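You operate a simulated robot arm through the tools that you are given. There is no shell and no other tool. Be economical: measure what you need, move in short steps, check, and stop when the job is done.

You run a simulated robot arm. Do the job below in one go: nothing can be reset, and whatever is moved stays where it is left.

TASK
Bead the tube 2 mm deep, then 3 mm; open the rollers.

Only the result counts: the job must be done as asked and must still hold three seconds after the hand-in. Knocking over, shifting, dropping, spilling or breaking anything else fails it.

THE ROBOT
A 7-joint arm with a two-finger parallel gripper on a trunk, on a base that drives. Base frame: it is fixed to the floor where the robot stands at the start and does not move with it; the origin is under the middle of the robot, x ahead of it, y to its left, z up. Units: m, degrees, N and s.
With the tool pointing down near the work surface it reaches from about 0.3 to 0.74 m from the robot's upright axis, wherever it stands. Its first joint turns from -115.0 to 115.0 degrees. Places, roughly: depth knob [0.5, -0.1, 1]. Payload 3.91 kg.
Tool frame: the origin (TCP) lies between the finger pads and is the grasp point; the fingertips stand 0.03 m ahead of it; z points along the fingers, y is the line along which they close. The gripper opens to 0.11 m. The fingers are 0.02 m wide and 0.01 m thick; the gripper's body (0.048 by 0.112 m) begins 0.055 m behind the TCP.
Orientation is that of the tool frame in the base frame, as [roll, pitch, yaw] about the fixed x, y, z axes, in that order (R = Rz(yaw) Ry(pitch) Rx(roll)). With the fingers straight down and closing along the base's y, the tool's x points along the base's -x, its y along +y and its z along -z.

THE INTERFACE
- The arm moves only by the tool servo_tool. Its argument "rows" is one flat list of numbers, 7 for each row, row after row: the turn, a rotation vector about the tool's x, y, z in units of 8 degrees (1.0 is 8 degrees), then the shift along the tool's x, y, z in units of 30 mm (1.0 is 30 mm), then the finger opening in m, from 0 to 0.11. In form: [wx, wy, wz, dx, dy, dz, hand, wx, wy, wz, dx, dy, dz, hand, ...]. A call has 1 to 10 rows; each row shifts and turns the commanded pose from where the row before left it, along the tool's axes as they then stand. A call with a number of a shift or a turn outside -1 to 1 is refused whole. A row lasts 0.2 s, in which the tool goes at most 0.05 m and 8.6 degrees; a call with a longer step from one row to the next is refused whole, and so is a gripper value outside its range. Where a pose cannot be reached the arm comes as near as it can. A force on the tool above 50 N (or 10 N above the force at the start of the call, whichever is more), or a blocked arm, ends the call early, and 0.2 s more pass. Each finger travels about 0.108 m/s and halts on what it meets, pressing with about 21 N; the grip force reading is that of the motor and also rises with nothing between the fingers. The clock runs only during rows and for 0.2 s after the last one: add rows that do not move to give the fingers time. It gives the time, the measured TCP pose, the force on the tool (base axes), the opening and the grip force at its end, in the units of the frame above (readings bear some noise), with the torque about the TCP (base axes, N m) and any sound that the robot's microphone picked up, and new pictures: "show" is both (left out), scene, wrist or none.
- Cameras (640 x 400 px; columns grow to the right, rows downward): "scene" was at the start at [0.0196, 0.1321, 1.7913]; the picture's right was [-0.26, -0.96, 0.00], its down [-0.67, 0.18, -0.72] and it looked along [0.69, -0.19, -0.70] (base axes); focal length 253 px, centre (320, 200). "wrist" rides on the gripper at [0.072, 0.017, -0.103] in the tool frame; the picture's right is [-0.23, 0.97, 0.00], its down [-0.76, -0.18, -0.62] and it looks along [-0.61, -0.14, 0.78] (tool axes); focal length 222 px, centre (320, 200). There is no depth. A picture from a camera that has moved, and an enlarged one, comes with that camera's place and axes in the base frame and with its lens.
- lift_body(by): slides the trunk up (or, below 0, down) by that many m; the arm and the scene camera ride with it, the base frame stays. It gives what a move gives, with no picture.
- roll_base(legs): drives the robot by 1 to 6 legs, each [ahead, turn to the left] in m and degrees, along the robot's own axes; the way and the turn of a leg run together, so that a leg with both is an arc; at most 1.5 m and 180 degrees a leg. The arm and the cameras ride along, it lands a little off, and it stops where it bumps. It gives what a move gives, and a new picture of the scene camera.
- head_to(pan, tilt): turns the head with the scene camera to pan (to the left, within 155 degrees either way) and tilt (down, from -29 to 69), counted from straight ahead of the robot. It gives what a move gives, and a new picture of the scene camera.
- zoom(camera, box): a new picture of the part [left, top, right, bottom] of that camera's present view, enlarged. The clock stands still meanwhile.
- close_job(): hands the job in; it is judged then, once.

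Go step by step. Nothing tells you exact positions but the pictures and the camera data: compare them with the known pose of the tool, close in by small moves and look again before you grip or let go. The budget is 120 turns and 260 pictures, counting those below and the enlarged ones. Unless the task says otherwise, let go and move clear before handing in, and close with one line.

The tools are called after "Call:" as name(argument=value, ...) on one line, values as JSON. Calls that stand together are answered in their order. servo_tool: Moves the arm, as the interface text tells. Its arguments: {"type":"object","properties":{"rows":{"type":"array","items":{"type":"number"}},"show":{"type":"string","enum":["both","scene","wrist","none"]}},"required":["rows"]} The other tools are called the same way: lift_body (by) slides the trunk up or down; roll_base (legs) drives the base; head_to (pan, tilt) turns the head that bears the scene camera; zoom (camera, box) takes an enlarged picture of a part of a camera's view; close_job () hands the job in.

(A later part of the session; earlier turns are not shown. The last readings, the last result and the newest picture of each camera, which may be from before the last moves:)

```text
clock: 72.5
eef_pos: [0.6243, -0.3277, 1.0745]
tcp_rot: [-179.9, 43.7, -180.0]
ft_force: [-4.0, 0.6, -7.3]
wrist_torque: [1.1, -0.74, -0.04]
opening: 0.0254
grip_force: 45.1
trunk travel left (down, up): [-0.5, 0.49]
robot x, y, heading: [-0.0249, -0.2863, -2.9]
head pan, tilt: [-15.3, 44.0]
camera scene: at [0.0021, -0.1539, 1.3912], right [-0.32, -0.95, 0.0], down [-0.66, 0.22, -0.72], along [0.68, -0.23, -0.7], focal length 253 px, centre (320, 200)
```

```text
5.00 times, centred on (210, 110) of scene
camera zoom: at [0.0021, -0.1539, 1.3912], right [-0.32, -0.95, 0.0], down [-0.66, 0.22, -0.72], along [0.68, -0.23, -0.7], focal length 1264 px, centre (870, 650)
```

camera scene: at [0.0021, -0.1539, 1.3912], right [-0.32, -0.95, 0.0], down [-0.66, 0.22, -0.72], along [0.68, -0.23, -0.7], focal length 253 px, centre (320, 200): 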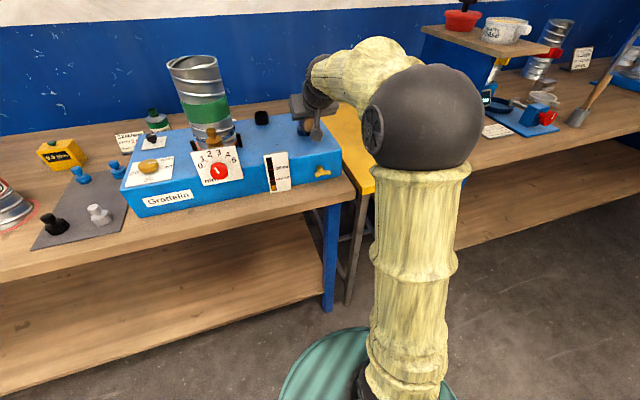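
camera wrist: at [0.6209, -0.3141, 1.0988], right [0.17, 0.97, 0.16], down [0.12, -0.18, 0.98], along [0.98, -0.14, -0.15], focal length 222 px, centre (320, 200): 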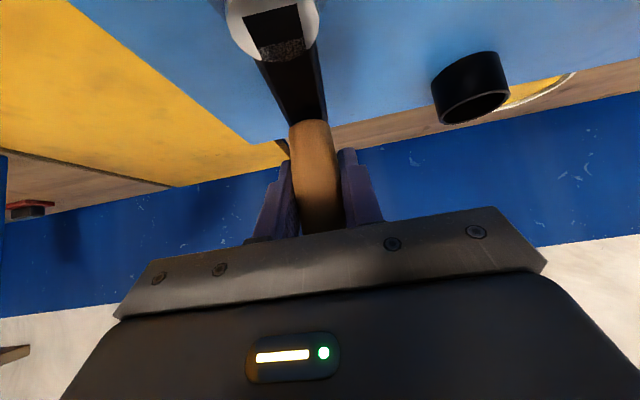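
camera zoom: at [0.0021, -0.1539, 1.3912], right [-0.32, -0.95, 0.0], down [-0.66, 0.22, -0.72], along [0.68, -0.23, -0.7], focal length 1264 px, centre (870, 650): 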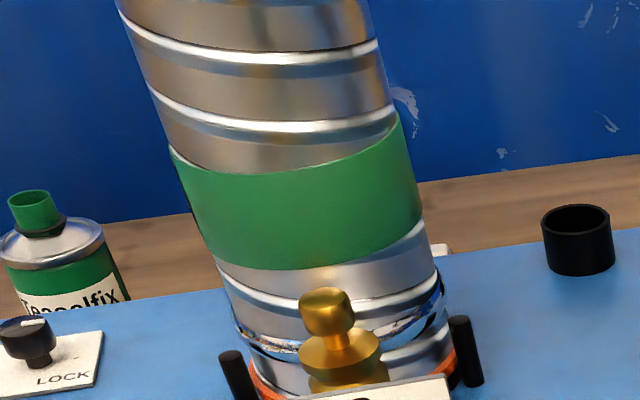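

Call:
servo_tool(rows=[0, 0, 0, -0.088, 0.687, 0.084, 0.01, 0, 0, 0, -0.251, 0.604, 0.242, 0.01, 0, 0, 0, -0.386, 0.447, 0.37, 0.01, 0, 0, 0, -0.473, 0.238, 0.453, 0.01, 0, 0, 0, -0.504, 0, 0.482, 0.01, 0, 0, 0, -0.473, -0.238, 0.453, 0.01, 0, 0, 0, 0, 0, 0, 0.01], show="scene")

Call:
zoom(camera="scene", box=[170, 70, 250, 150])

```text
clock: 74.2
eef_pos: [0.7154, -0.277, 1.075]
tcp_rot: [-179.8, 43.9, 180.0]
ft_force: [4.4, 6.9, -3.6]
wrist_torque: [1.18, -0.13, 0.01]
opening: 0.0251
grip_force: 45.3
trunk travel left (down, up): [-0.5, 0.49]
robot x, y, heading: [-0.0269, -0.2823, -3.4]
head pan, tilt: [-15.3, 44.0]
camera scene: at [0.0032, -0.153, 1.3912], right [-0.32, -0.95, 0.0], down [-0.66, 0.22, -0.72], along [0.68, -0.23, -0.7], focal length 253 px, centre (320, 200)
```

scene: 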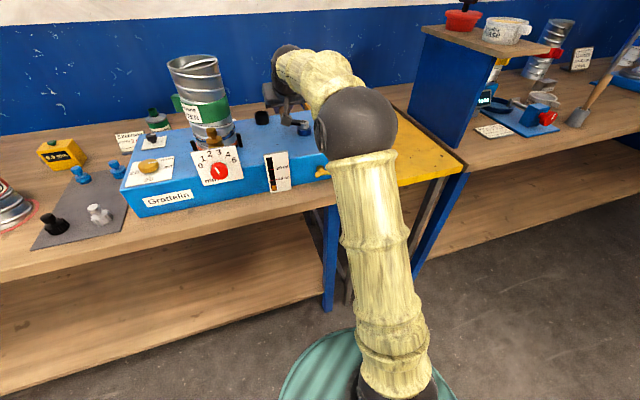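

```text
5.00 times, centred on (210, 110) of scene
camera zoom: at [0.0032, -0.153, 1.3912], right [-0.32, -0.95, 0.0], down [-0.66, 0.22, -0.72], along [0.68, -0.23, -0.7], focal length 1264 px, centre (870, 650)
```

zoom: 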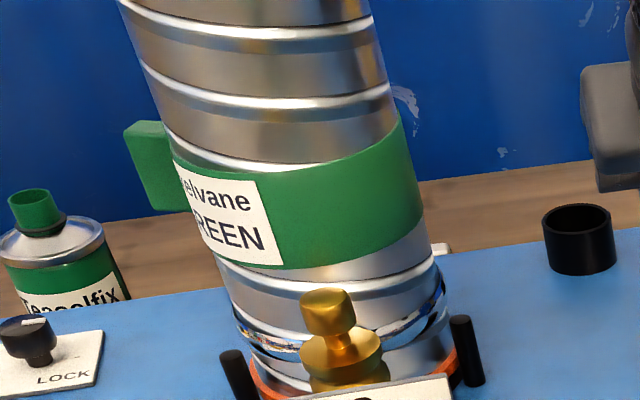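

First pass complete (full turn plus overlap). Release the handle, retreat, back the base off for the knob.

Call:
servo_tool(rows=[0, 0, 0, 0, 0, 0, 0.04, 0, 0, 0, 0, 0, 0, 0.07, 0, 0, 0, 0, 0, -0.8, 0.07, 0, 0, 0, 0, 0, -1, 0.07, 0, 0, 0, 0, 0, -1, 0.07, 0, 0, 0, 0, 0, -1, 0.07, 0, 0, 0, 0, 0, -1, 0.07, 0, 0, 0, 0.68, 0, -0.65, 0.07, 0, 0, 0, 0.68, 0, -0.65, 0.07, 0, 0, 0, 0.68, 0, -0.65, 0.07], show="none")

Call:
servo_tool(rows=[0, 0, 0, 0.68, 0, -0.65, 0.07, 0, 0, 0, 0.68, 0, -0.65, 0.07, 0, 0, 0, 0, 0, 0, 0.07], show="scene")

Call:
roll_base(legs=[[-0.24, 0], [0, 3]])

Call:
zoom(camera="scene", box=[180, 60, 340, 160])

```text
clock: 76.3
eef_pos: [0.5304, -0.277, 1.1782]
tcp_rot: [-179.8, 43.9, -180.0]
ft_force: [-0.6, 0.1, -0.1]
wrist_torque: [-0.01, -0.02, 0.0]
opening: 0.07
grip_force: 0.1
trunk travel left (down, up): [-0.5, 0.49]
robot x, y, heading: [-0.0268, -0.2859, -3.1]
head pan, tilt: [-15.3, 44.0]
```

```text
clock: 77.2
eef_pos: [0.4751, -0.2768, 1.1782]
tcp_rot: [-179.8, 43.9, 180.0]
ft_force: [-0.4, 0.3, -0.2]
wrist_torque: [0.02, -0.01, -0.02]
opening: 0.0699
grip_force: 0.0
trunk travel left (down, up): [-0.5, 0.49]
robot x, y, heading: [-0.0262, -0.2826, -3.2]
head pan, tilt: [-15.3, 44.0]
camera scene: at [0.0019, -0.1538, 1.3912], right [-0.32, -0.95, 0.0], down [-0.66, 0.22, -0.72], along [0.68, -0.23, -0.7], focal length 253 px, centre (320, 200)
```

scene: 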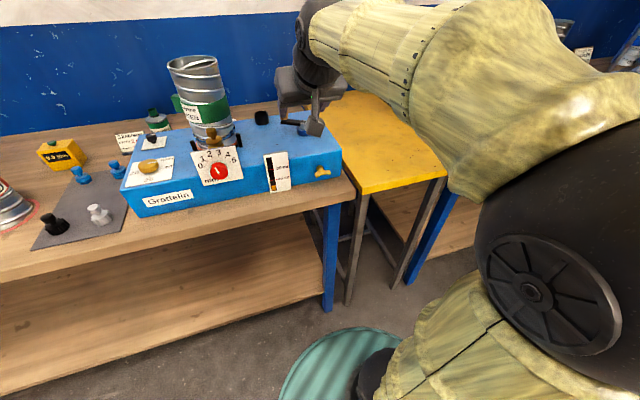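

```text
clock: 79.7
eef_pos: [0.224, -0.2382, 1.1773]
tcp_rot: [-179.9, 43.8, -177.1]
ft_force: [0.7, 0.3, -0.9]
wrist_torque: [-0.04, 0.0, -0.04]
opening: 0.0699
grip_force: 0.2
trunk travel left (down, up): [-0.5, 0.49]
robot x, y, heading: [-0.277, -0.2723, 0.1]
head pan, tilt: [-15.3, 44.0]
camera scene: at [-0.2535, -0.1395, 1.3913], right [-0.26, -0.96, 0.0], down [-0.67, 0.18, -0.72], along [0.69, -0.19, -0.7], focal length 253 px, centre (320, 200)
```

scene: 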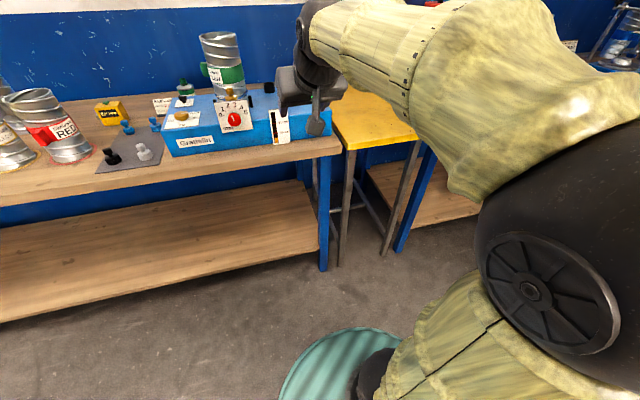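

```text
4.00 times, centred on (260, 110) of scene
camera zoom: at [-0.2535, -0.1395, 1.3913], right [-0.26, -0.96, 0.0], down [-0.67, 0.18, -0.72], along [0.69, -0.19, -0.7], focal length 1011 px, centre (560, 560)
```

zoom: 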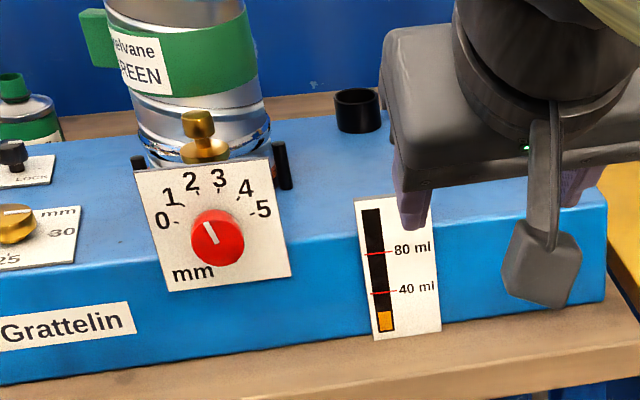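

Call:
servo_tool(rows=[0.25, 0, 0.26, 0, 0, 0, 0.07, 0, -1, 0, 0, 0.89, 0, 0.07, 0, -1, 0, 0, 0.89, 0, 0.07, 0, -1, 0, 0, 0.89, 0, 0.07, 0, -1, 0, 0, 0.89, 0, 0.07, 0, -1, 0, 0, 0.89, 0, 0.07, 0, -0.78, 0, 0, 0.89, 0, 0.07, 0, 0, 0, 0.8, 0, 0.4, 0.07, 0, 0, 0, 0.8, 0, 0.4, 0.07, 0, 0, 0, 0.8, 0, 0.4, 0.07], show="none")

```text
clock: 81.8
eef_pos: [0.2588, -0.0903, 1.101]
tcp_rot: [-172.1, 87.2, -172.9]
ft_force: [-0.2, 0.3, -0.2]
wrist_torque: [0.02, -0.02, 0.0]
opening: 0.07
grip_force: 0.1
out of reach, approached as far as the arm can: row 5
trunk travel left (down, up): [-0.5, 0.49]
robot x, y, heading: [-0.2732, -0.2719, 0.1]
head pan, tilt: [-15.3, 44.0]
```

Call:
servo_tool(rows=[0, 0, 0, 0.46, 0, 0.89, 0.07, 0, 0, 0, 0.46, 0, 0.89, 0.07, 0, 0, 0, 0.46, 0, 0.89, 0.07, 0, 0, 0, 0.46, 0, 0.89, 0.07, 0, 0, 0, 0.46, 0, 0.89, 0.07, 0, 0, 0, 0.46, 0, 0.89, 0.07, 0, 0, 0, 0, 0, 0, 0.07], show="both")

Call:
zoom(camera="wrist", box=[220, 70, 460, 230])

```text
clock: 83.5
eef_pos: [0.4139, -0.0921, 1.0138]
tcp_rot: [-171.9, 87.2, -172.6]
ft_force: [-0.3, 0.5, -0.2]
wrist_torque: [0.02, 0.02, 0.0]
opening: 0.07
grip_force: 0.1
trunk travel left (down, up): [-0.5, 0.49]
robot x, y, heading: [-0.2708, -0.2718, 0.0]
head pan, tilt: [-15.3, 44.0]
camera scene: at [-0.2532, -0.1393, 1.3913], right [-0.26, -0.96, 0.0], down [-0.67, 0.18, -0.72], along [0.69, -0.19, -0.7], focal length 253 px, centre (320, 200)
camera wrist: at [0.3069, -0.0733, 0.9458], right [0.02, 0.98, 0.22], down [-0.59, -0.16, 0.79], along [0.81, -0.15, 0.57], focal length 222 px, centre (320, 200)
```

scene: 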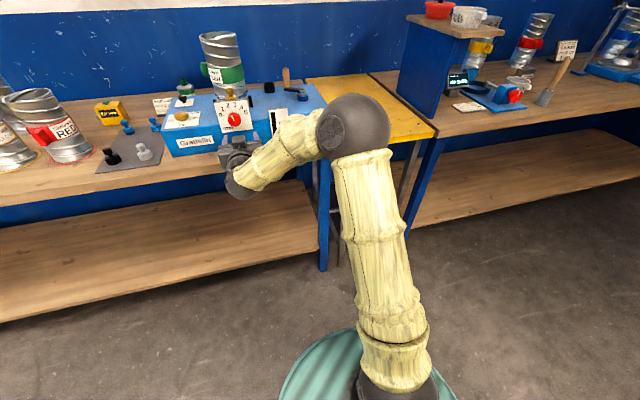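
wrist: 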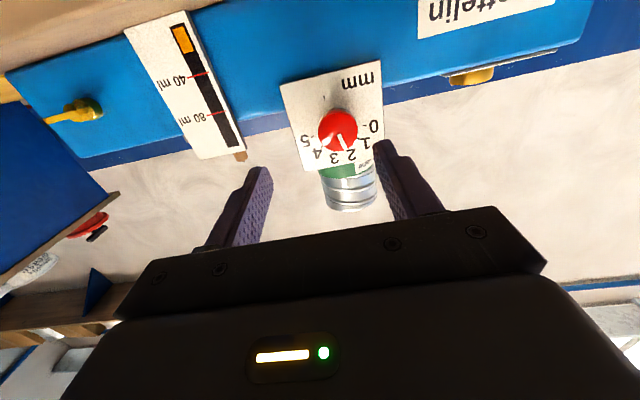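

```text
2.50 times, centred on (340, 150) of wrist
camera zoom: at [0.3069, -0.0733, 0.9458], right [0.02, 0.98, 0.22], down [-0.59, -0.16, 0.79], along [0.81, -0.15, 0.57], focal length 555 px, centre (270, 325)
```

zoom: 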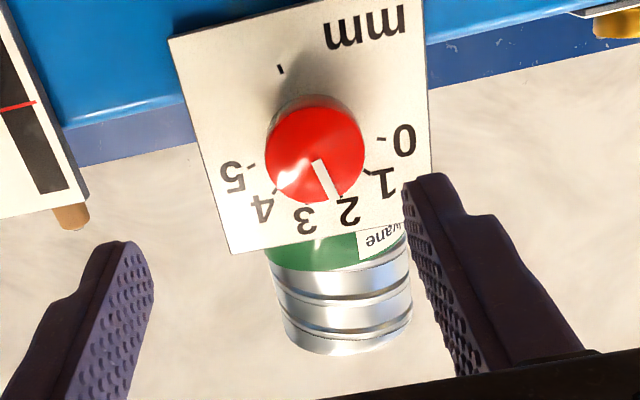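

Pointer confirmed at 2. Align and advance onto the knob with fingers left/right.

Call:
servo_tool(rows=[0, -0.35, 0, -0.29, 0.46, 0, 0.07, 0, 0, 0, 0, 0, 0, 0.07], show="wrist")

```text
clock: 84.0
eef_pos: [0.4143, -0.0775, 1.0216]
tcp_rot: [-89.6, 89.6, -90.5]
ft_force: [0.7, 0.3, 0.0]
wrist_torque: [0.02, 0.0, -0.04]
opening: 0.0699
grip_force: 0.1
trunk travel left (down, up): [-0.5, 0.49]
robot x, y, heading: [-0.2729, -0.2734, 0.1]
head pan, tilt: [-15.3, 44.0]
camera wrist: at [0.3108, -0.0591, 0.9481], right [0.01, 0.98, 0.22], down [-0.63, -0.16, 0.76], along [0.78, -0.15, 0.61], focal length 222 px, centre (320, 200)
```

wrist: 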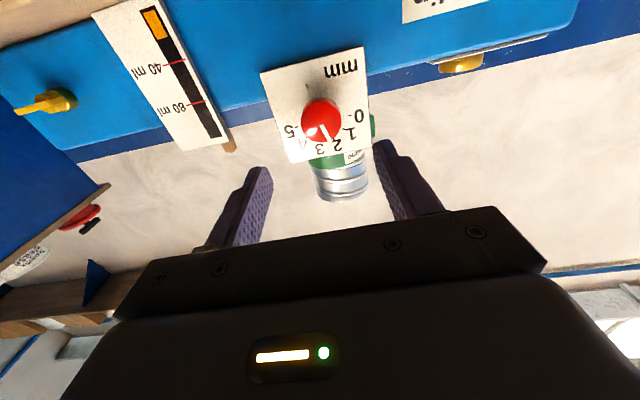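

Call:
servo_tool(rows=[0, 0, 0, 0, 0, 0.7, 0.07, 0, 0, 0, 0, 0, 0.7, 0.07, 0, 0, 0, 0, 0, 0.7, 0.07, 0, 0, 0, 0, 0, 0.7, 0.07, 0, 0, 0, 0, 0, 0.65, 0.07, 0, 0, 0, 0, 0, 0, 0.07, 0, 0, 0, 0, 0, 0, 0.045, 0, 0, 0, 0, 0, 0, 0.02, 0, 0, 0, 0, 0, 0, 0.02], show="wrist")

Call:
zoom(camera="wrist", box=[220, 70, 460, 230])

```text
clock: 86.0
eef_pos: [0.5178, -0.0787, 1.0203]
tcp_rot: [-93.4, 89.6, -94.0]
ft_force: [5.9, 5.2, 2.3]
wrist_torque: [-0.03, 0.11, 1.1]
opening: 0.0393
grip_force: 44.7
trunk travel left (down, up): [-0.5, 0.49]
robot x, y, heading: [-0.2698, -0.273, -0.0]
head pan, tilt: [-15.3, 44.0]
camera wrist: at [0.4141, -0.0602, 0.9474], right [0.01, 0.98, 0.22], down [-0.62, -0.17, 0.76], along [0.78, -0.15, 0.61], focal length 222 px, centre (320, 200)
```

wrist: 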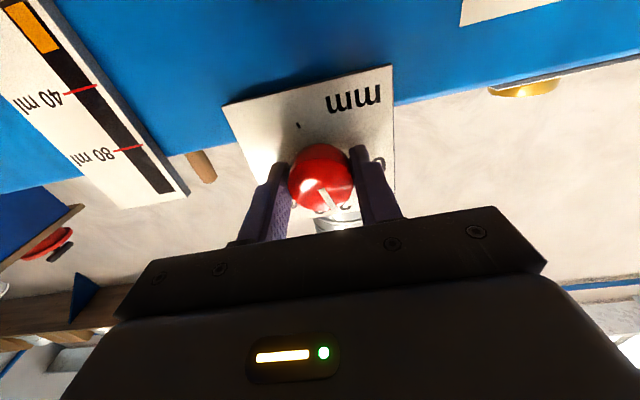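

```text
2.50 times, centred on (340, 150) of wrist
camera zoom: at [0.4141, -0.0602, 0.9474], right [0.01, 0.98, 0.22], down [-0.62, -0.17, 0.76], along [0.78, -0.15, 0.61], focal length 555 px, centre (270, 325)
```

zoom: 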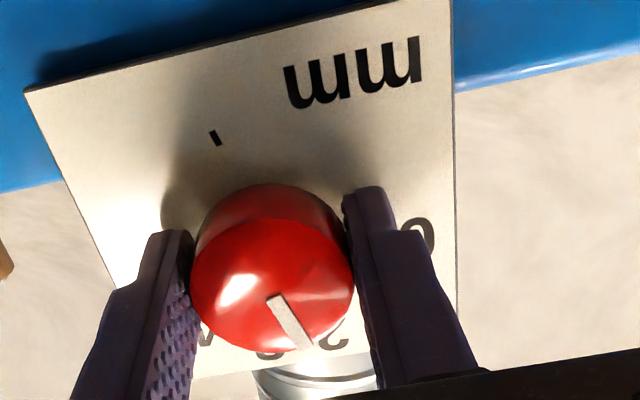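

Call:
servo_tool(rows=[0, 0, 0.4, 0, 0, 0, 0.02, 0, 0, 0.4, 0, 0, 0, 0.02, 0, 0, 0.4, 0, 0, 0, 0.02, 0, 0, 0.4, 0, 0, 0, 0.02, 0, 0, 0.4, 0, 0, 0, 0.02, 0, 0, 0.4, 0, 0, 0, 0.02, 0, 0, 0.4, 0, 0, 0, 0.02, 0, 0, 0.4, 0, 0, 0, 0.02, 0, 0, 0.55, 0, 0, 0, 0.02, 0, 0, 0, 0, 0, 0, 0.02], show="wrist")

Call:
zoom(camera="wrist", box=[220, 70, 460, 230])

```text
clock: 88.2
eef_pos: [0.5179, -0.0778, 1.0201]
tcp_rot: [90.0, 60.3, 89.4]
ft_force: [-8.4, 13.5, -0.2]
wrist_torque: [-0.03, 0.49, 1.14]
opening: 0.0396
grip_force: 44.4
trunk travel left (down, up): [-0.5, 0.49]
robot x, y, heading: [-0.2747, -0.2746, 0.1]
head pan, tilt: [-15.3, 44.0]
camera wrist: at [0.4145, -0.0253, 0.9656], right [0.01, 0.73, 0.68], down [-0.63, -0.52, 0.57], along [0.78, -0.43, 0.46], focal length 222 px, centre (320, 200)
```

wrist: 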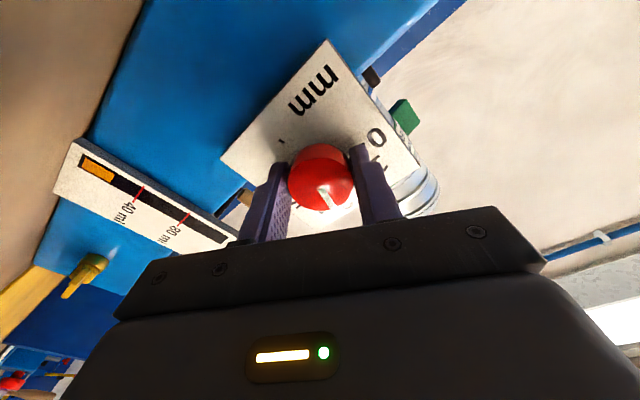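

```text
2.50 times, centred on (340, 150) of wrist
camera zoom: at [0.4145, -0.0253, 0.9656], right [0.01, 0.73, 0.68], down [-0.63, -0.52, 0.57], along [0.78, -0.43, 0.46], focal length 555 px, centre (270, 325)
```

zoom: 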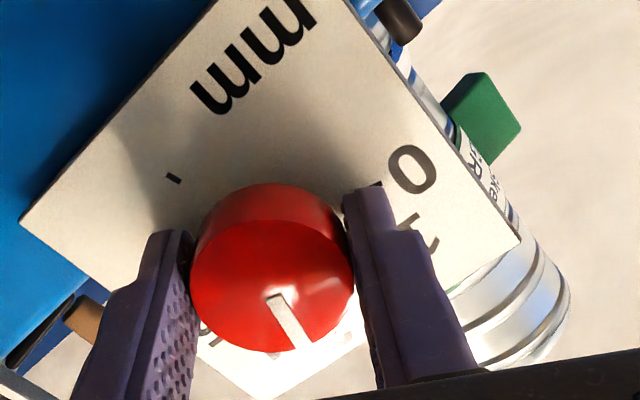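

Pointer at +15° = 3 mm. Release, back off and check.

Call:
servo_tool(rows=[0, 0, 0, 0, 0, 0, 0.05, 0, 0, 0, 0, 0, 0, 0.07, 0, 0, 0, 0, 0, 0, 0.07, 0, 0, 0, 0, 0, -1, 0.07, 0, 0, 0, 0, 0, -1, 0.07, 0, 0, 0, 0, 0, -1, 0.07, 0, 0, -1, 0, 0, -0.5, 0.07, 0, 0, -1, 0, 0, 0, 0.07, 0, 0, -1, 0, 0, 0, 0.07, 0, 0, -0.75, 0, 0, 0, 0.07], show="wrist")

Call:
zoom(camera="wrist", box=[220, 70, 460, 230])

```text
clock: 90.5
eef_pos: [0.4136, -0.0792, 1.0196]
tcp_rot: [-92.8, 89.5, -93.5]
ft_force: [-0.8, -0.7, -0.6]
wrist_torque: [0.01, -0.01, 0.01]
opening: 0.0701
grip_force: 0.0
trunk travel left (down, up): [-0.5, 0.49]
robot x, y, heading: [-0.274, -0.2715, 0.1]
head pan, tilt: [-15.3, 44.0]
camera wrist: at [0.3095, -0.0602, 0.9467], right [0.01, 0.98, 0.22], down [-0.63, -0.16, 0.76], along [0.78, -0.15, 0.61], focal length 222 px, centre (320, 200)
```

wrist: 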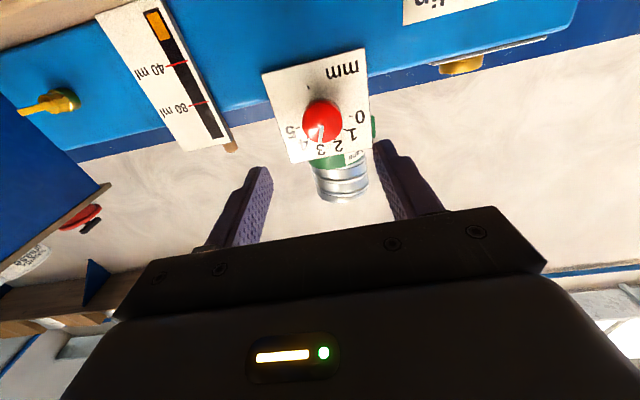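

```text
2.50 times, centred on (340, 150) of wrist
camera zoom: at [0.3095, -0.0602, 0.9467], right [0.01, 0.98, 0.22], down [-0.63, -0.16, 0.76], along [0.78, -0.15, 0.61], focal length 555 px, centre (270, 325)
```

zoom: 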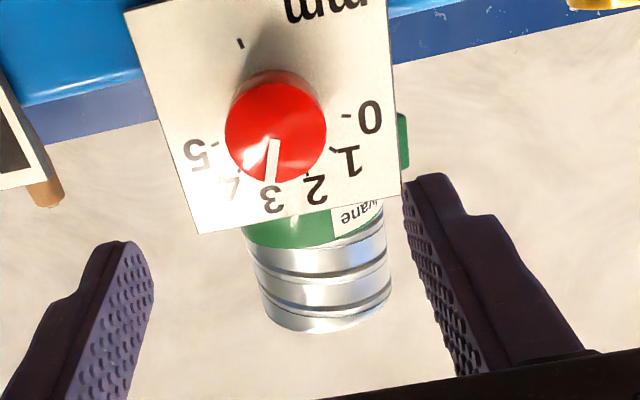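

3 mm set. Go back to the 45° posture and drive to the crank.

Call:
servo_tool(rows=[0, 0, 0, 0, 0, -1, 0.07, 0, 0, 0, 0, 0, -1, 0.07, 0, 1, 0, -0.8, -0.6, 0, 0.07, 0, 1, 0, -0.8, -0.6, 0, 0.07, 0, 1, 0, -0.8, -0.6, 0, 0.07, 0, 1, 0, -0.8, -0.6, 0, 0.07, 0, 1, 0, -0.8, -0.6, -0.5, 0.07, 0, 0.7, 0, -0.8, -0.6, -0.5, 0.07, 0, 0, 0, 0.4, -0.6, -0.8, 0.07, 0, 0, 0, 0.4, -0.6, -0.8, 0.07], show="none")

Call:
servo_tool(rows=[0, 0, 0, 0.5, -0.6, -0.75, 0.07, 0, 0, 0, 0.5, -0.6, -0.75, 0.07, 0, 0, 0, 0.5, -0.6, -0.75, 0.07, 0, 0, 0, 0, 0, 0, 0.07], show="none")

```text
clock: 92.7
eef_pos: [0.3269, -0.2203, 1.1881]
tcp_rot: [-179.5, 44.4, 179.6]
ft_force: [0.5, -0.3, 0.1]
wrist_torque: [0.03, -0.01, 0.0]
opening: 0.0699
grip_force: 0.0
trunk travel left (down, up): [-0.5, 0.49]
robot x, y, heading: [-0.2743, -0.2723, -0.0]
head pan, tilt: [-15.3, 44.0]
```

```text
clock: 93.7
eef_pos: [0.2432, -0.2743, 1.2049]
tcp_rot: [-179.5, 44.4, 179.6]
ft_force: [-0.5, -0.3, 0.2]
wrist_torque: [-0.01, 0.01, -0.04]
opening: 0.07
grip_force: 0.0
trunk travel left (down, up): [-0.5, 0.49]
robot x, y, heading: [-0.2767, -0.2721, 0.1]
head pan, tilt: [-15.3, 44.0]
```

Call:
roll_base(legs=[[0.25, 0]])

Call:
zoom(camera="scene", box=[150, 50, 350, 190])

Call:
zoom(camera="wrist", box=[220, 50, 460, 210])

```text
clock: 95.7
eef_pos: [0.4892, -0.2733, 1.2051]
tcp_rot: [-179.5, 44.4, 179.6]
ft_force: [0.1, 0.1, -0.1]
wrist_torque: [0.02, 0.03, -0.01]
opening: 0.0701
grip_force: 0.1
trunk travel left (down, up): [-0.5, 0.49]
robot x, y, heading: [-0.0241, -0.275, 0.1]
head pan, tilt: [-15.3, 44.0]
camera scene: at [-0.0076, -0.1397, 1.3912], right [-0.26, -0.96, 0.0], down [-0.67, 0.18, -0.72], along [0.69, -0.19, -0.7], focal length 253 px, centre (320, 200)
```

scene: 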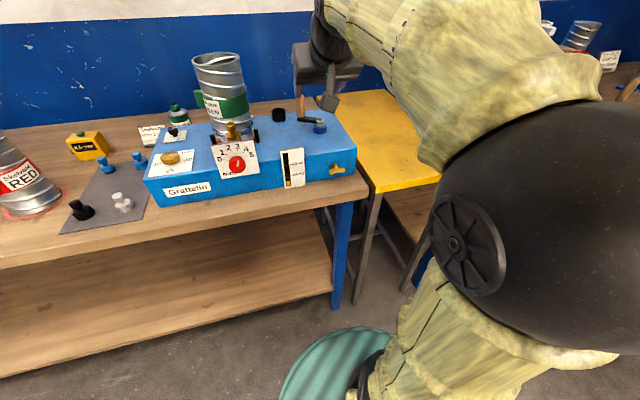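

```text
2.86 times, centred on (250, 120) of scene
camera zoom: at [-0.0076, -0.1397, 1.3912], right [-0.26, -0.96, 0.0], down [-0.67, 0.18, -0.72], along [0.69, -0.19, -0.7], focal length 722 px, centre (520, 429)
```

zoom: 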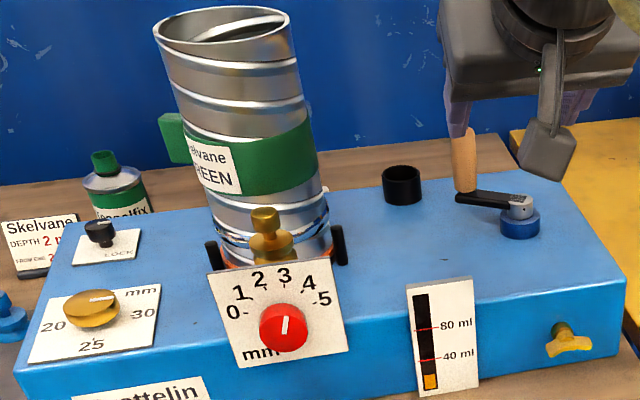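

```text
2.50 times, centred on (340, 130) of wrist
camera zoom: at [0.3647, -0.2548, 1.2278], right [0.18, 0.97, 0.15], down [0.11, -0.17, 0.98], along [0.98, -0.16, -0.13], focal length 555 px, centre (270, 375)
```

zoom: 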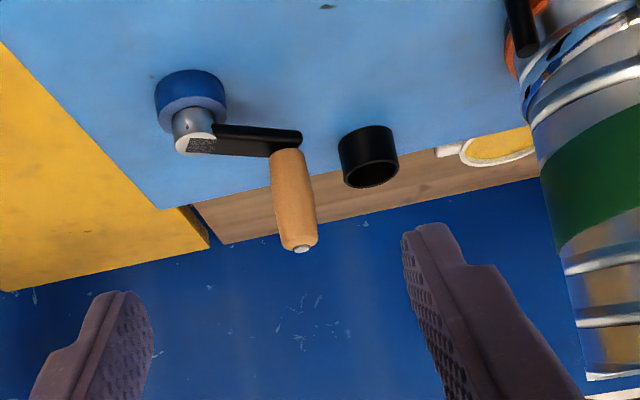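

Handle is still at (0.714, −0.279). The black cup is near, so I approach with a narrow opening.

Call:
servo_tool(rows=[0, 0, 0, -0.39, -0.03, 0.84, 0.043, 0, 0, 0, -0.39, -0.03, 0.84, 0.043, 0, 0, 0, -0.39, -0.03, 0.84, 0.043, 0, 0, 0, -0.39, -0.03, 0.84, 0.043, 0, 0, 0, -0.39, -0.03, 0.84, 0.043, 0, 0, 0, -0.39, -0.03, 0.84, 0.043, 0, 0, 0, 0, 0, 0, 0.043], show="wrist")

Call:
zoom(camera="wrist", box=[220, 50, 460, 250])

```text
clock: 97.3
eef_pos: [0.6447, -0.2822, 1.1433]
tcp_rot: [-179.5, 44.3, 179.5]
ft_force: [1.2, -0.4, 0.1]
wrist_torque: [-0.01, 0.02, 0.01]
opening: 0.0429
grip_force: 0.1
trunk travel left (down, up): [-0.5, 0.49]
robot x, y, heading: [-0.0302, -0.2736, 0.0]
head pan, tilt: [-15.3, 44.0]
camera wrist: at [0.52, -0.2621, 1.1663], right [0.18, 0.97, 0.15], down [0.11, -0.17, 0.98], along [0.98, -0.16, -0.13], focal length 222 px, centre (320, 200)
```

wrist: 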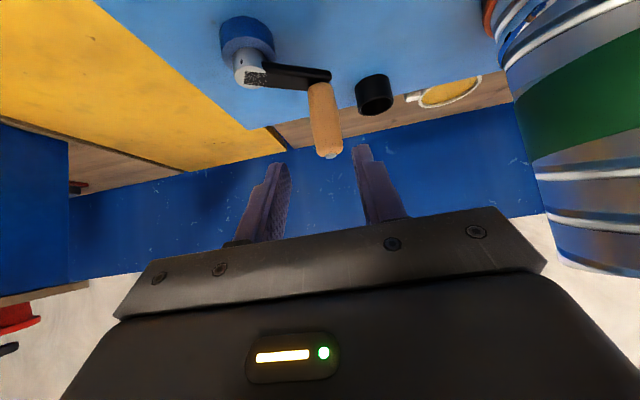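

```text
2.00 times, centred on (340, 150) of wrist
camera zoom: at [0.52, -0.2621, 1.1663], right [0.18, 0.97, 0.15], down [0.11, -0.17, 0.98], along [0.98, -0.16, -0.13], focal length 444 px, centre (280, 300)
```

zoom: 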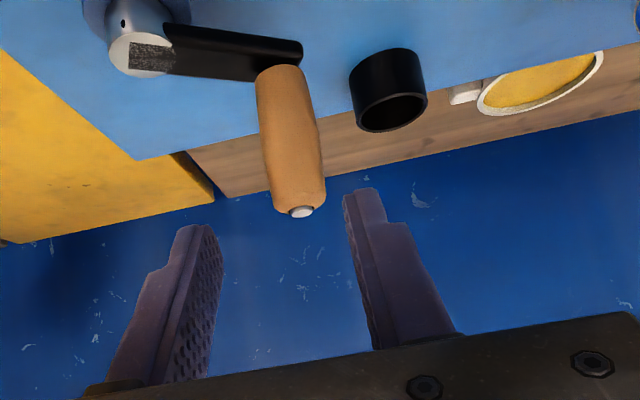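

Call:
servo_tool(rows=[0, 0, 0, 0, 0.08, 0.65, 0.043, 0, 0, 0, 0, 0, 0.65, 0.043, 0, 0, 0, 0, 0, 0.65, 0.043, 0, 0, 0, 0, 0, 0.65, 0.043, 0, 0, 0, 0, 0, 0.67, 0.043, 0, 0, 0, 0, 0, 0, 0.043, 0, 0, 0, 0, 0, 0, 0.01, 0, 0, 0, 0, 0, 0, 0.01, 0, 0, 0, 0, 0, 0, 0.01], show="wrist")

```text
clock: 99.3
eef_pos: [0.7137, -0.2795, 1.0764]
tcp_rot: [-179.5, 44.4, 179.7]
ft_force: [5.4, 6.5, 2.8]
wrist_torque: [0.56, -0.1, -0.02]
opening: 0.0248
grip_force: 44.7
trunk travel left (down, up): [-0.5, 0.49]
robot x, y, heading: [-0.0285, -0.2721, -0.1]
head pan, tilt: [-15.3, 44.0]
camera wrist: at [0.5899, -0.2609, 1.0993], right [0.17, 0.97, 0.15], down [0.11, -0.17, 0.98], along [0.98, -0.15, -0.13], focal length 222 px, centre (320, 200)
```

wrist: 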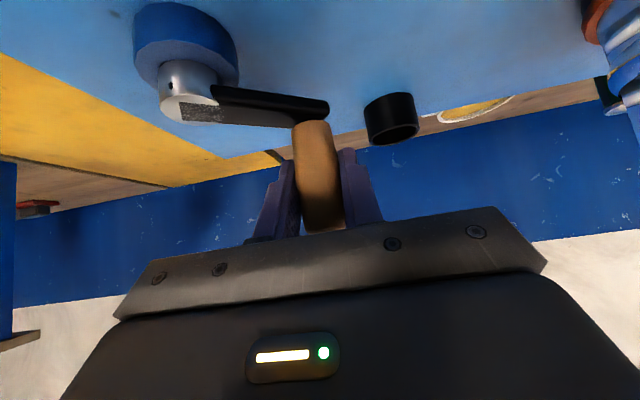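

Second pass begins.

Call:
servo_tool(rows=[0, 0, 0, -0.386, -0.43, 0.37, 0.01, 0, 0, 0, -0.251, -0.604, 0.242, 0.01, 0, 0, 0, -0.088, -0.687, 0.084, 0.01, 0, 0, 0, 0.088, -0.687, -0.084, 0.01, 0, 0, 0, 0.251, -0.604, -0.242, 0.01, 0, 0, 0, 0.386, -0.447, -0.37, 0.01, 0, 0, 0, 0, 0, 0, 0.01], show="scene")

Call:
zoom(camera="scene", box=[180, 50, 290, 180])

```text
clock: 100.9
eef_pos: [0.7119, -0.3799, 1.0764]
tcp_rot: [-179.7, 44.1, 179.8]
ft_force: [-16.7, 28.1, -23.3]
wrist_torque: [0.67, -0.54, -0.01]
opening: 0.0248
grip_force: 45.5
trunk travel left (down, up): [-0.5, 0.49]
robot x, y, heading: [-0.029, -0.2685, 0.1]
head pan, tilt: [-15.3, 44.0]
camera scene: at [-0.0077, -0.1359, 1.3907], right [-0.26, -0.96, 0.0], down [-0.67, 0.18, -0.72], along [0.69, -0.19, -0.69], focal length 253 px, centre (320, 200)
```

scene: 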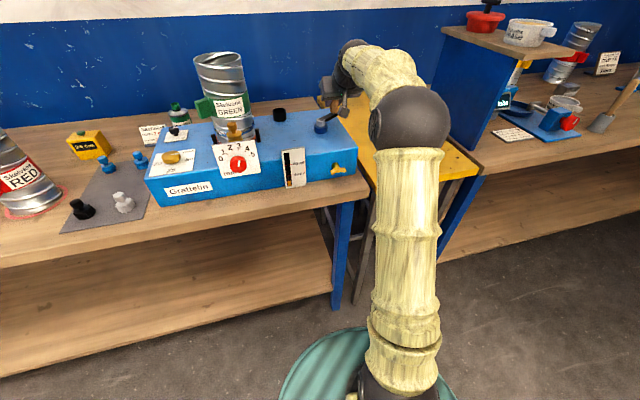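

```text
3.08 times, centred on (235, 115) of scene
camera zoom: at [-0.0077, -0.1359, 1.3907], right [-0.26, -0.96, 0.0], down [-0.67, 0.18, -0.72], along [0.69, -0.19, -0.69], focal length 778 px, centre (582, 462)
```

zoom: 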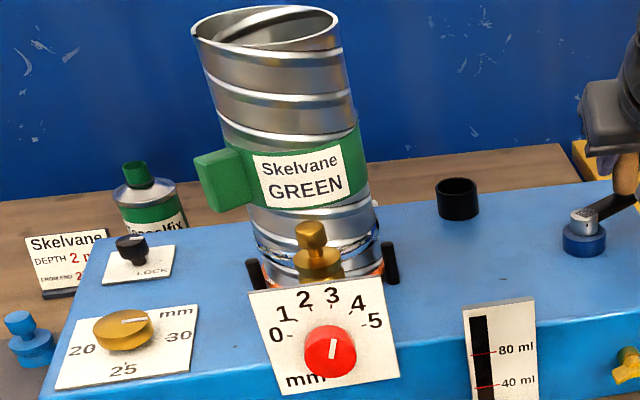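

Call:
servo_tool(rows=[0, 0, 0, 0.579, -0.095, -0.463, 0.01, 0, 0, 0, 0.504, 0, -0.482, 0.01, 0, 0, 0, 0.473, 0.238, -0.453, 0.01, 0, 0, 0, 0.386, 0.447, -0.37, 0.01, 0, 0, 0, 0.251, 0.604, -0.242, 0.01, 0, 0, 0, 0.088, 0.687, -0.084, 0.01, 0, 0, 0, 0, 0, 0, 0.01], show="none")

```text
clock: 102.5
eef_pos: [0.6193, -0.3263, 1.0761]
tcp_rot: [-179.3, 44.9, 179.6]
ft_force: [17.1, -0.8, 27.1]
wrist_torque: [0.68, 0.08, -0.02]
opening: 0.0249
grip_force: 44.9
trunk travel left (down, up): [-0.5, 0.49]
robot x, y, heading: [-0.0259, -0.2743, -0.2]
head pan, tilt: [-15.3, 44.0]
```

Call:
servo_tool(rows=[0, 0, 0, -0.228, 0.687, 0.084, 0.01, 0, 0, 0, -0.251, 0.604, 0.242, 0.01, 0, 0, 0, -0.386, 0.447, 0.37, 0.01, 0, 0, 0, -0.473, 0.238, 0.453, 0.01, 0, 0, 0, -0.504, 0, 0.482, 0.01, 0, 0, 0, -0.473, -0.238, 0.453, 0.01, 0, 0, 0, 0, 0, 0, 0.01], show="scene")

Call:
zoom(camera="scene", box=[180, 50, 290, 180])

```text
clock: 104.1
eef_pos: [0.711, -0.2779, 1.0769]
tcp_rot: [-179.4, 44.3, 179.6]
ft_force: [-1.9, -1.7, 4.8]
wrist_torque: [0.38, -0.95, -0.02]
opening: 0.0247
grip_force: 45.1
trunk travel left (down, up): [-0.5, 0.49]
robot x, y, heading: [-0.0283, -0.2717, -0.2]
head pan, tilt: [-15.3, 44.0]
camera scene: at [-0.0097, -0.14, 1.3912], right [-0.26, -0.96, 0.0], down [-0.67, 0.18, -0.72], along [0.69, -0.19, -0.69], focal length 253 px, centre (320, 200)
```

scene: 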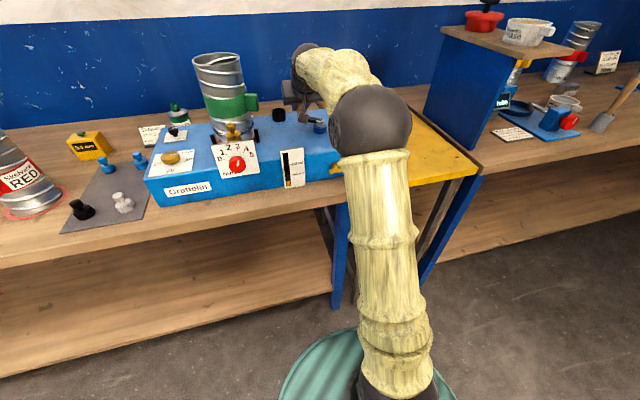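

```text
3.08 times, centred on (235, 115) of scene
camera zoom: at [-0.0097, -0.14, 1.3912], right [-0.26, -0.96, 0.0], down [-0.67, 0.18, -0.72], along [0.69, -0.19, -0.69], focal length 778 px, centre (582, 462)
```

zoom: 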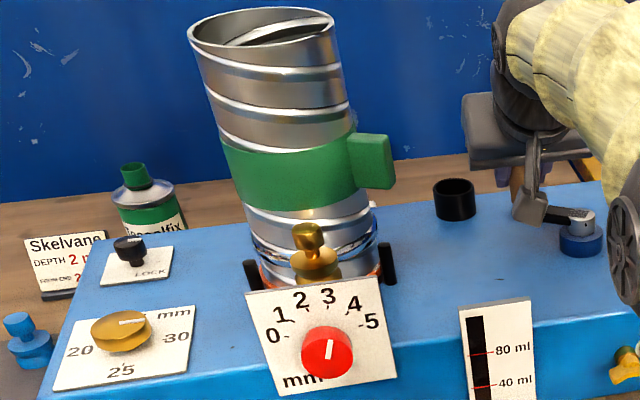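

Call:
servo_tool(rows=[0, 0, 0, -0.386, -0.42, 0.37, 0.01, 0, 0, 0, -0.251, -0.604, 0.242, 0.01, 0, 0, 0, -0.088, -0.687, 0.084, 0.01, 0, 0, 0, 0.088, -0.687, -0.084, 0.01, 0, 0, 0, 0.251, -0.604, -0.242, 0.01, 0, 0, 0, 0.386, -0.447, -0.37, 0.01, 0, 0, 0, 0, 0, 0, 0.01], show="none")

```text
clock: 105.7
eef_pos: [0.7134, -0.3784, 1.0756]
tcp_rot: [-179.6, 43.8, 179.6]
ft_force: [-6.3, 8.8, -30.9]
wrist_torque: [0.68, -0.52, 0.02]
opening: 0.0251
grip_force: 44.9
trunk travel left (down, up): [-0.5, 0.49]
robot x, y, heading: [-0.0274, -0.2708, -0.2]
head pan, tilt: [-15.3, 44.0]
```

Call:
servo_tool(rows=[0, 0, 0, 0.52, -0.2, -0.44, 0.01, 0, 0, 0, 0.504, 0, -0.482, 0.01, 0, 0, 0, 0.473, 0.238, -0.453, 0.01, 0, 0, 0, 0.386, 0.447, -0.37, 0.01, 0, 0, 0, 0.251, 0.604, -0.242, 0.01, 0, 0, 0, 0.088, 0.687, -0.084, 0.01, 0, 0, 0, 0, 0, 0, 0.01], show="scene")

Call:
zoom(camera="scene", box=[180, 50, 290, 180])

```text
clock: 107.3
eef_pos: [0.6187, -0.3256, 1.0779]
tcp_rot: [-179.6, 44.3, 179.6]
ft_force: [-31.8, -0.3, -8.6]
wrist_torque: [0.9, 0.46, 0.01]
opening: 0.0252
grip_force: 45.2
trunk travel left (down, up): [-0.5, 0.49]
robot x, y, heading: [-0.0279, -0.2751, -0.3]
head pan, tilt: [-15.3, 44.0]
camera scene: at [-0.0118, -0.1399, 1.3914], right [-0.27, -0.96, 0.0], down [-0.67, 0.19, -0.72], along [0.69, -0.19, -0.69], focal length 253 px, centre (320, 200)
```

scene: 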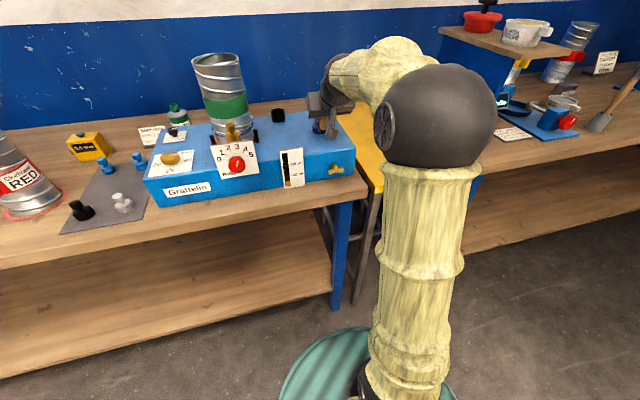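

```text
3.08 times, centred on (235, 115) of scene
camera zoom: at [-0.0118, -0.1399, 1.3914], right [-0.27, -0.96, 0.0], down [-0.67, 0.19, -0.72], along [0.69, -0.19, -0.69], focal length 778 px, centre (582, 462)
```

zoom: 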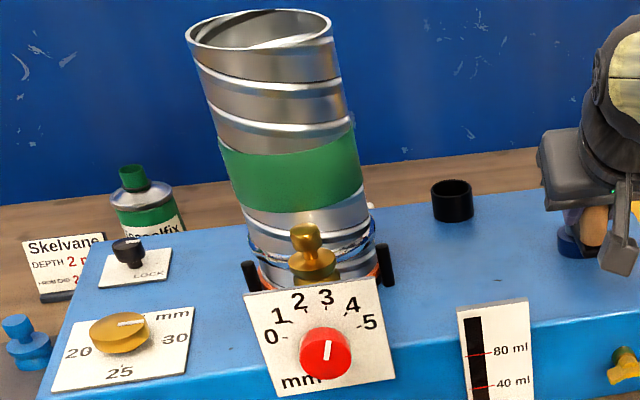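

Call:
servo_tool(rows=[0, 0, 0, 0.032, 0.687, -0.031, 0.01, 0, 0, 0, -0.251, 0.604, 0.242, 0.01, 0, 0, 0, -0.386, 0.447, 0.37, 0.01, 0, 0, 0, -0.473, 0.238, 0.453, 0.01, 0, 0, 0, -0.504, 0, 0.482, 0.01, 0, 0, 0, -0.473, -0.238, 0.453, 0.01, 0, 0, 0, 0, 0, 0, 0.01], show="none")

```text
clock: 108.9
eef_pos: [0.7085, -0.276, 1.076]
tcp_rot: [-179.7, 44.6, 179.5]
ft_force: [-3.9, -8.2, 11.1]
wrist_torque: [0.51, 1.19, 0.0]
opening: 0.0249
grip_force: 45.0
trunk travel left (down, up): [-0.5, 0.49]
robot x, y, heading: [-0.0296, -0.2736, -0.3]
head pan, tilt: [-15.3, 44.0]
```

Call:
servo_tool(rows=[0, 0, 0, -0.42, -0.48, 0.37, 0.01, 0, 0, 0, -0.251, -0.604, 0.242, 0.01, 0, 0, 0, -0.088, -0.687, 0.084, 0.01, 0, 0, 0, 0.088, -0.687, -0.084, 0.01, 0, 0, 0, 0.251, -0.604, -0.242, 0.01, 0, 0, 0, 0.386, -0.447, -0.37, 0.01, 0, 0, 0, 0, 0, 0, 0.01], show="none")

```text
clock: 110.5
eef_pos: [0.7078, -0.3829, 1.0768]
tcp_rot: [-179.5, 44.5, 179.5]
ft_force: [7.3, -10.8, 16.0]
wrist_torque: [0.7, 0.13, 0.02]
opening: 0.0249
grip_force: 45.0
trunk travel left (down, up): [-0.5, 0.49]
robot x, y, heading: [-0.0249, -0.2729, 0.1]
head pan, tilt: [-15.3, 44.0]
```

Call:
zoom(camera="scene", box=[180, 50, 290, 180])

Call:
servo_tool(rows=[0, 0, 0, 0.45, -0.26, -0.43, 0.01, 0, 0, 0, 0.504, 0, -0.482, 0.01, 0, 0, 0, 0.473, 0.238, -0.453, 0.01, 0, 0, 0, 0.386, 0.447, -0.37, 0.01, 0, 0, 0, 0.251, 0.604, -0.242, 0.01, 0, 0, 0, 0.088, 0.687, -0.084, 0.01, 0, 0, 0, 0, 0, 0, 0.01], show="scene")

Call:
zoom(camera="scene", box=[200, 80, 270, 150])

```text
3.08 times, centred on (235, 115) of scene
camera zoom: at [-0.0083, -0.1412, 1.3915], right [-0.26, -0.96, 0.0], down [-0.67, 0.18, -0.72], along [0.69, -0.19, -0.69], focal length 778 px, centre (582, 462)
```

zoom: 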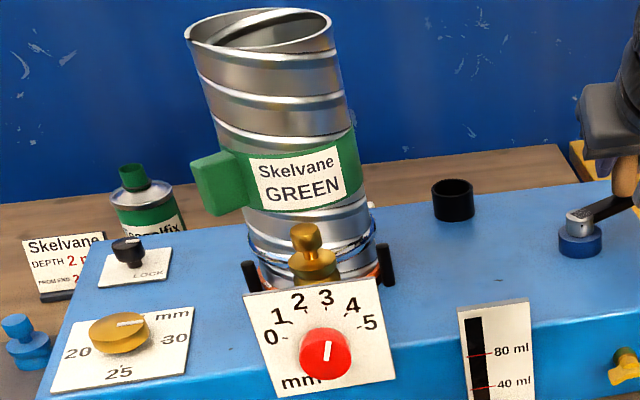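

```text
clock: 112.1
eef_pos: [0.6188, -0.3254, 1.0761]
tcp_rot: [-179.6, 44.7, 179.6]
ft_force: [16.0, 0.5, 22.1]
wrist_torque: [0.81, 0.04, -0.02]
opening: 0.0248
grip_force: 45.7
trunk travel left (down, up): [-0.5, 0.49]
robot x, y, heading: [-0.0285, -0.273, 0.1]
head pan, tilt: [-15.3, 44.0]
camera scene: at [-0.0075, -0.1396, 1.3914], right [-0.26, -0.96, 0.0], down [-0.67, 0.18, -0.72], along [0.69, -0.19, -0.7], focal length 253 px, centre (320, 200)
```

scene: 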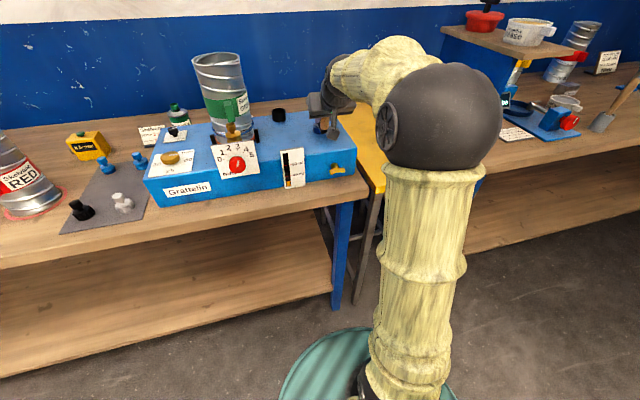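

```text
5.71 times, centred on (235, 115) of scene
camera zoom: at [-0.0075, -0.1396, 1.3914], right [-0.26, -0.96, 0.0], down [-0.67, 0.18, -0.72], along [0.69, -0.19, -0.7], focal length 1444 px, centre (806, 686)
```

zoom: 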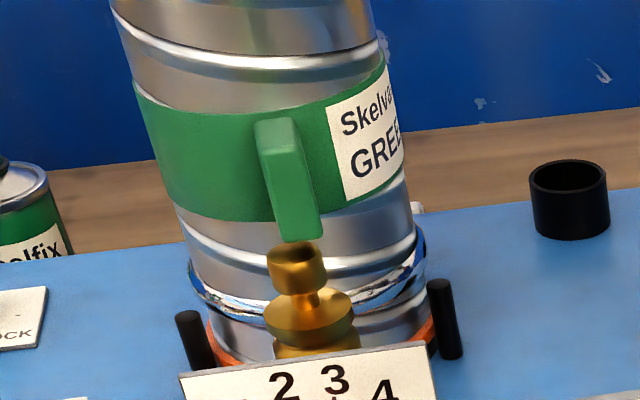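

Second pass done with overlap. Release, retreat and back off for opening the rollers.

Call:
servo_tool(rows=[0, 0, 0, 0, 0, 0, 0.04, 0, 0, 0, 0, 0, 0, 0.06, 0, 0, 0, 0, 0, 0, 0.06, 0, 0, 0, 0, 0, -0.8, 0.06, 0, 0, 0, 0, 0, -1, 0.06, 0, 0, 0, 0, 0, -1, 0.06, 0, 0, 0, 0, 0, -1, 0.06, 0, 0, 0, 0, 0, -1, 0.06, 0, 0, 0, 0.4, 0, -0.4, 0.07], show="none")

Call:
roll_base(legs=[[-0.25, 0]])

```text
clock: 114.1
eef_pos: [0.5003, -0.3232, 1.177]
tcp_rot: [-179.5, 44.4, 179.6]
ft_force: [0.7, -0.3, -0.1]
wrist_torque: [-0.04, -0.01, 0.03]
opening: 0.0699
grip_force: 0.2
trunk travel left (down, up): [-0.5, 0.49]
robot x, y, heading: [-0.0282, -0.2705, -0.1]
head pan, tilt: [-15.3, 44.0]
```

```text
clock: 116.1
eef_pos: [0.2535, -0.3216, 1.1777]
tcp_rot: [-179.4, 44.4, -180.0]
ft_force: [-0.2, -0.3, 0.1]
wrist_torque: [0.0, -0.01, 0.0]
opening: 0.0697
grip_force: 0.0
trunk travel left (down, up): [-0.5, 0.49]
robot x, y, heading: [-0.2788, -0.266, 0.2]
head pan, tilt: [-15.3, 44.0]
camera scene: at [-0.2568, -0.1402, 1.3913], right [-0.26, -0.97, 0.0], down [-0.67, 0.18, -0.72], along [0.69, -0.19, -0.69], focal length 253 px, centre (320, 200)
```

scene: 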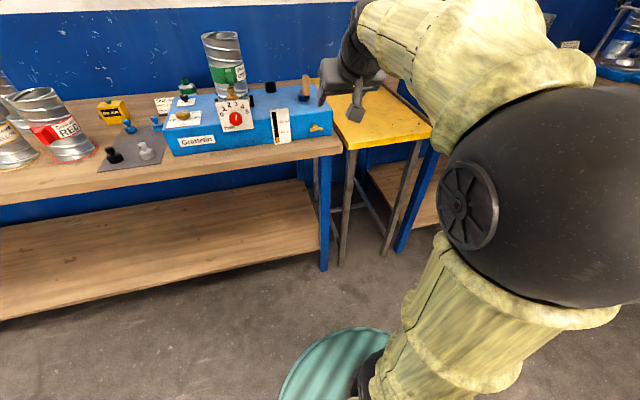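

Call:
servo_tool(rows=[0, -1, 0, 0, 0.9, 0, 0.07, 0, -1, 0, 0, 0.9, 0, 0.07, 0, -1, 0, 0, 0.9, 0, 0.07, 0, -1, 0, 0, 0.9, 0, 0.07, 0, -1, 0, 0, 0.9, 0, 0.07, 0, -0.7, 0, 0, 0.9, 0, 0.07, 0, 0, 0, 0.5, 0.68, 0.3, 0.07, 0, 0, 0, 0.5, 0.68, 0.3, 0.07, 0, 0, 0, 0.5, 0.68, 0.3, 0.07, 0, 0, 0, 0.5, 0.68, 0.3, 0.07], show="none")

Call:
servo_tool(rows=[0, 0, 0, 0.525, 0, 0.6, 0.07, 0, 0, 0, 0.525, 0, 0.6, 0.07, 0, 0, 0, 0.525, 0, 0.6, 0.07, 0, 0, 0, 0.525, 0, 0.6, 0.07, 0, 0, 0, 0.525, 0, 0.6, 0.07, 0, 0, 0, 0.525, 0, 0.6, 0.07, 0, 0, 0, 0, 0, 0, 0.07], show="none")

```text
clock: 118.3
eef_pos: [0.2934, -0.0807, 1.1171]
tcp_rot: [-93.5, 89.6, -94.1]
ft_force: [-0.7, 0.0, 0.0]
wrist_torque: [-0.02, 0.02, 0.0]
opening: 0.0702
grip_force: 0.0
trunk travel left (down, up): [-0.5, 0.49]
robot x, y, heading: [-0.2732, -0.2725, 0.8]
head pan, tilt: [-15.3, 44.0]
```

```text
clock: 119.9
eef_pos: [0.3143, -0.098, 1.0882]
tcp_rot: [-95.4, 89.6, -95.8]
ft_force: [-0.9, -0.6, -0.7]
wrist_torque: [-0.01, -0.01, -0.02]
opening: 0.0701
grip_force: 0.1
out of reach, approached as far as the arm can: row 2, 3, 4, 5, 6
trunk travel left (down, up): [-0.5, 0.49]
robot x, y, heading: [-0.2752, -0.275, 0.2]
head pan, tilt: [-15.3, 44.0]
```

Call:
servo_tool(rows=[0, 0, 0, 0, 0, 0.3, 0.07, 0, 0, 0, 0, 0, 0.3, 0.07, 0, 0, 0, 0, 0, 0, 0.07, 0, 0, 0, 0, 0, 0, 0.07], show="scene")

```text
clock: 120.9
eef_pos: [0.3215, -0.1019, 1.0964]
tcp_rot: [-101.9, 89.6, -102.4]
ft_force: [-0.8, -0.5, 0.1]
wrist_torque: [0.01, 0.0, -0.01]
opening: 0.0699
grip_force: 0.1
out of reach, approached as far as the arm can: row 1, 2
trunk travel left (down, up): [-0.5, 0.49]
robot x, y, heading: [-0.2739, -0.2704, 0.6]
head pan, tilt: [-15.3, 44.0]
camera scene: at [-0.2566, -0.1401, 1.3913], right [-0.26, -0.97, 0.0], down [-0.67, 0.18, -0.72], along [0.69, -0.19, -0.7], focal length 253 px, centre (320, 200)
```

scene: 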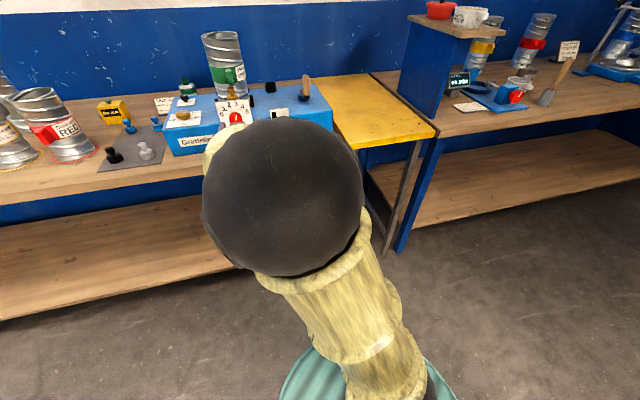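

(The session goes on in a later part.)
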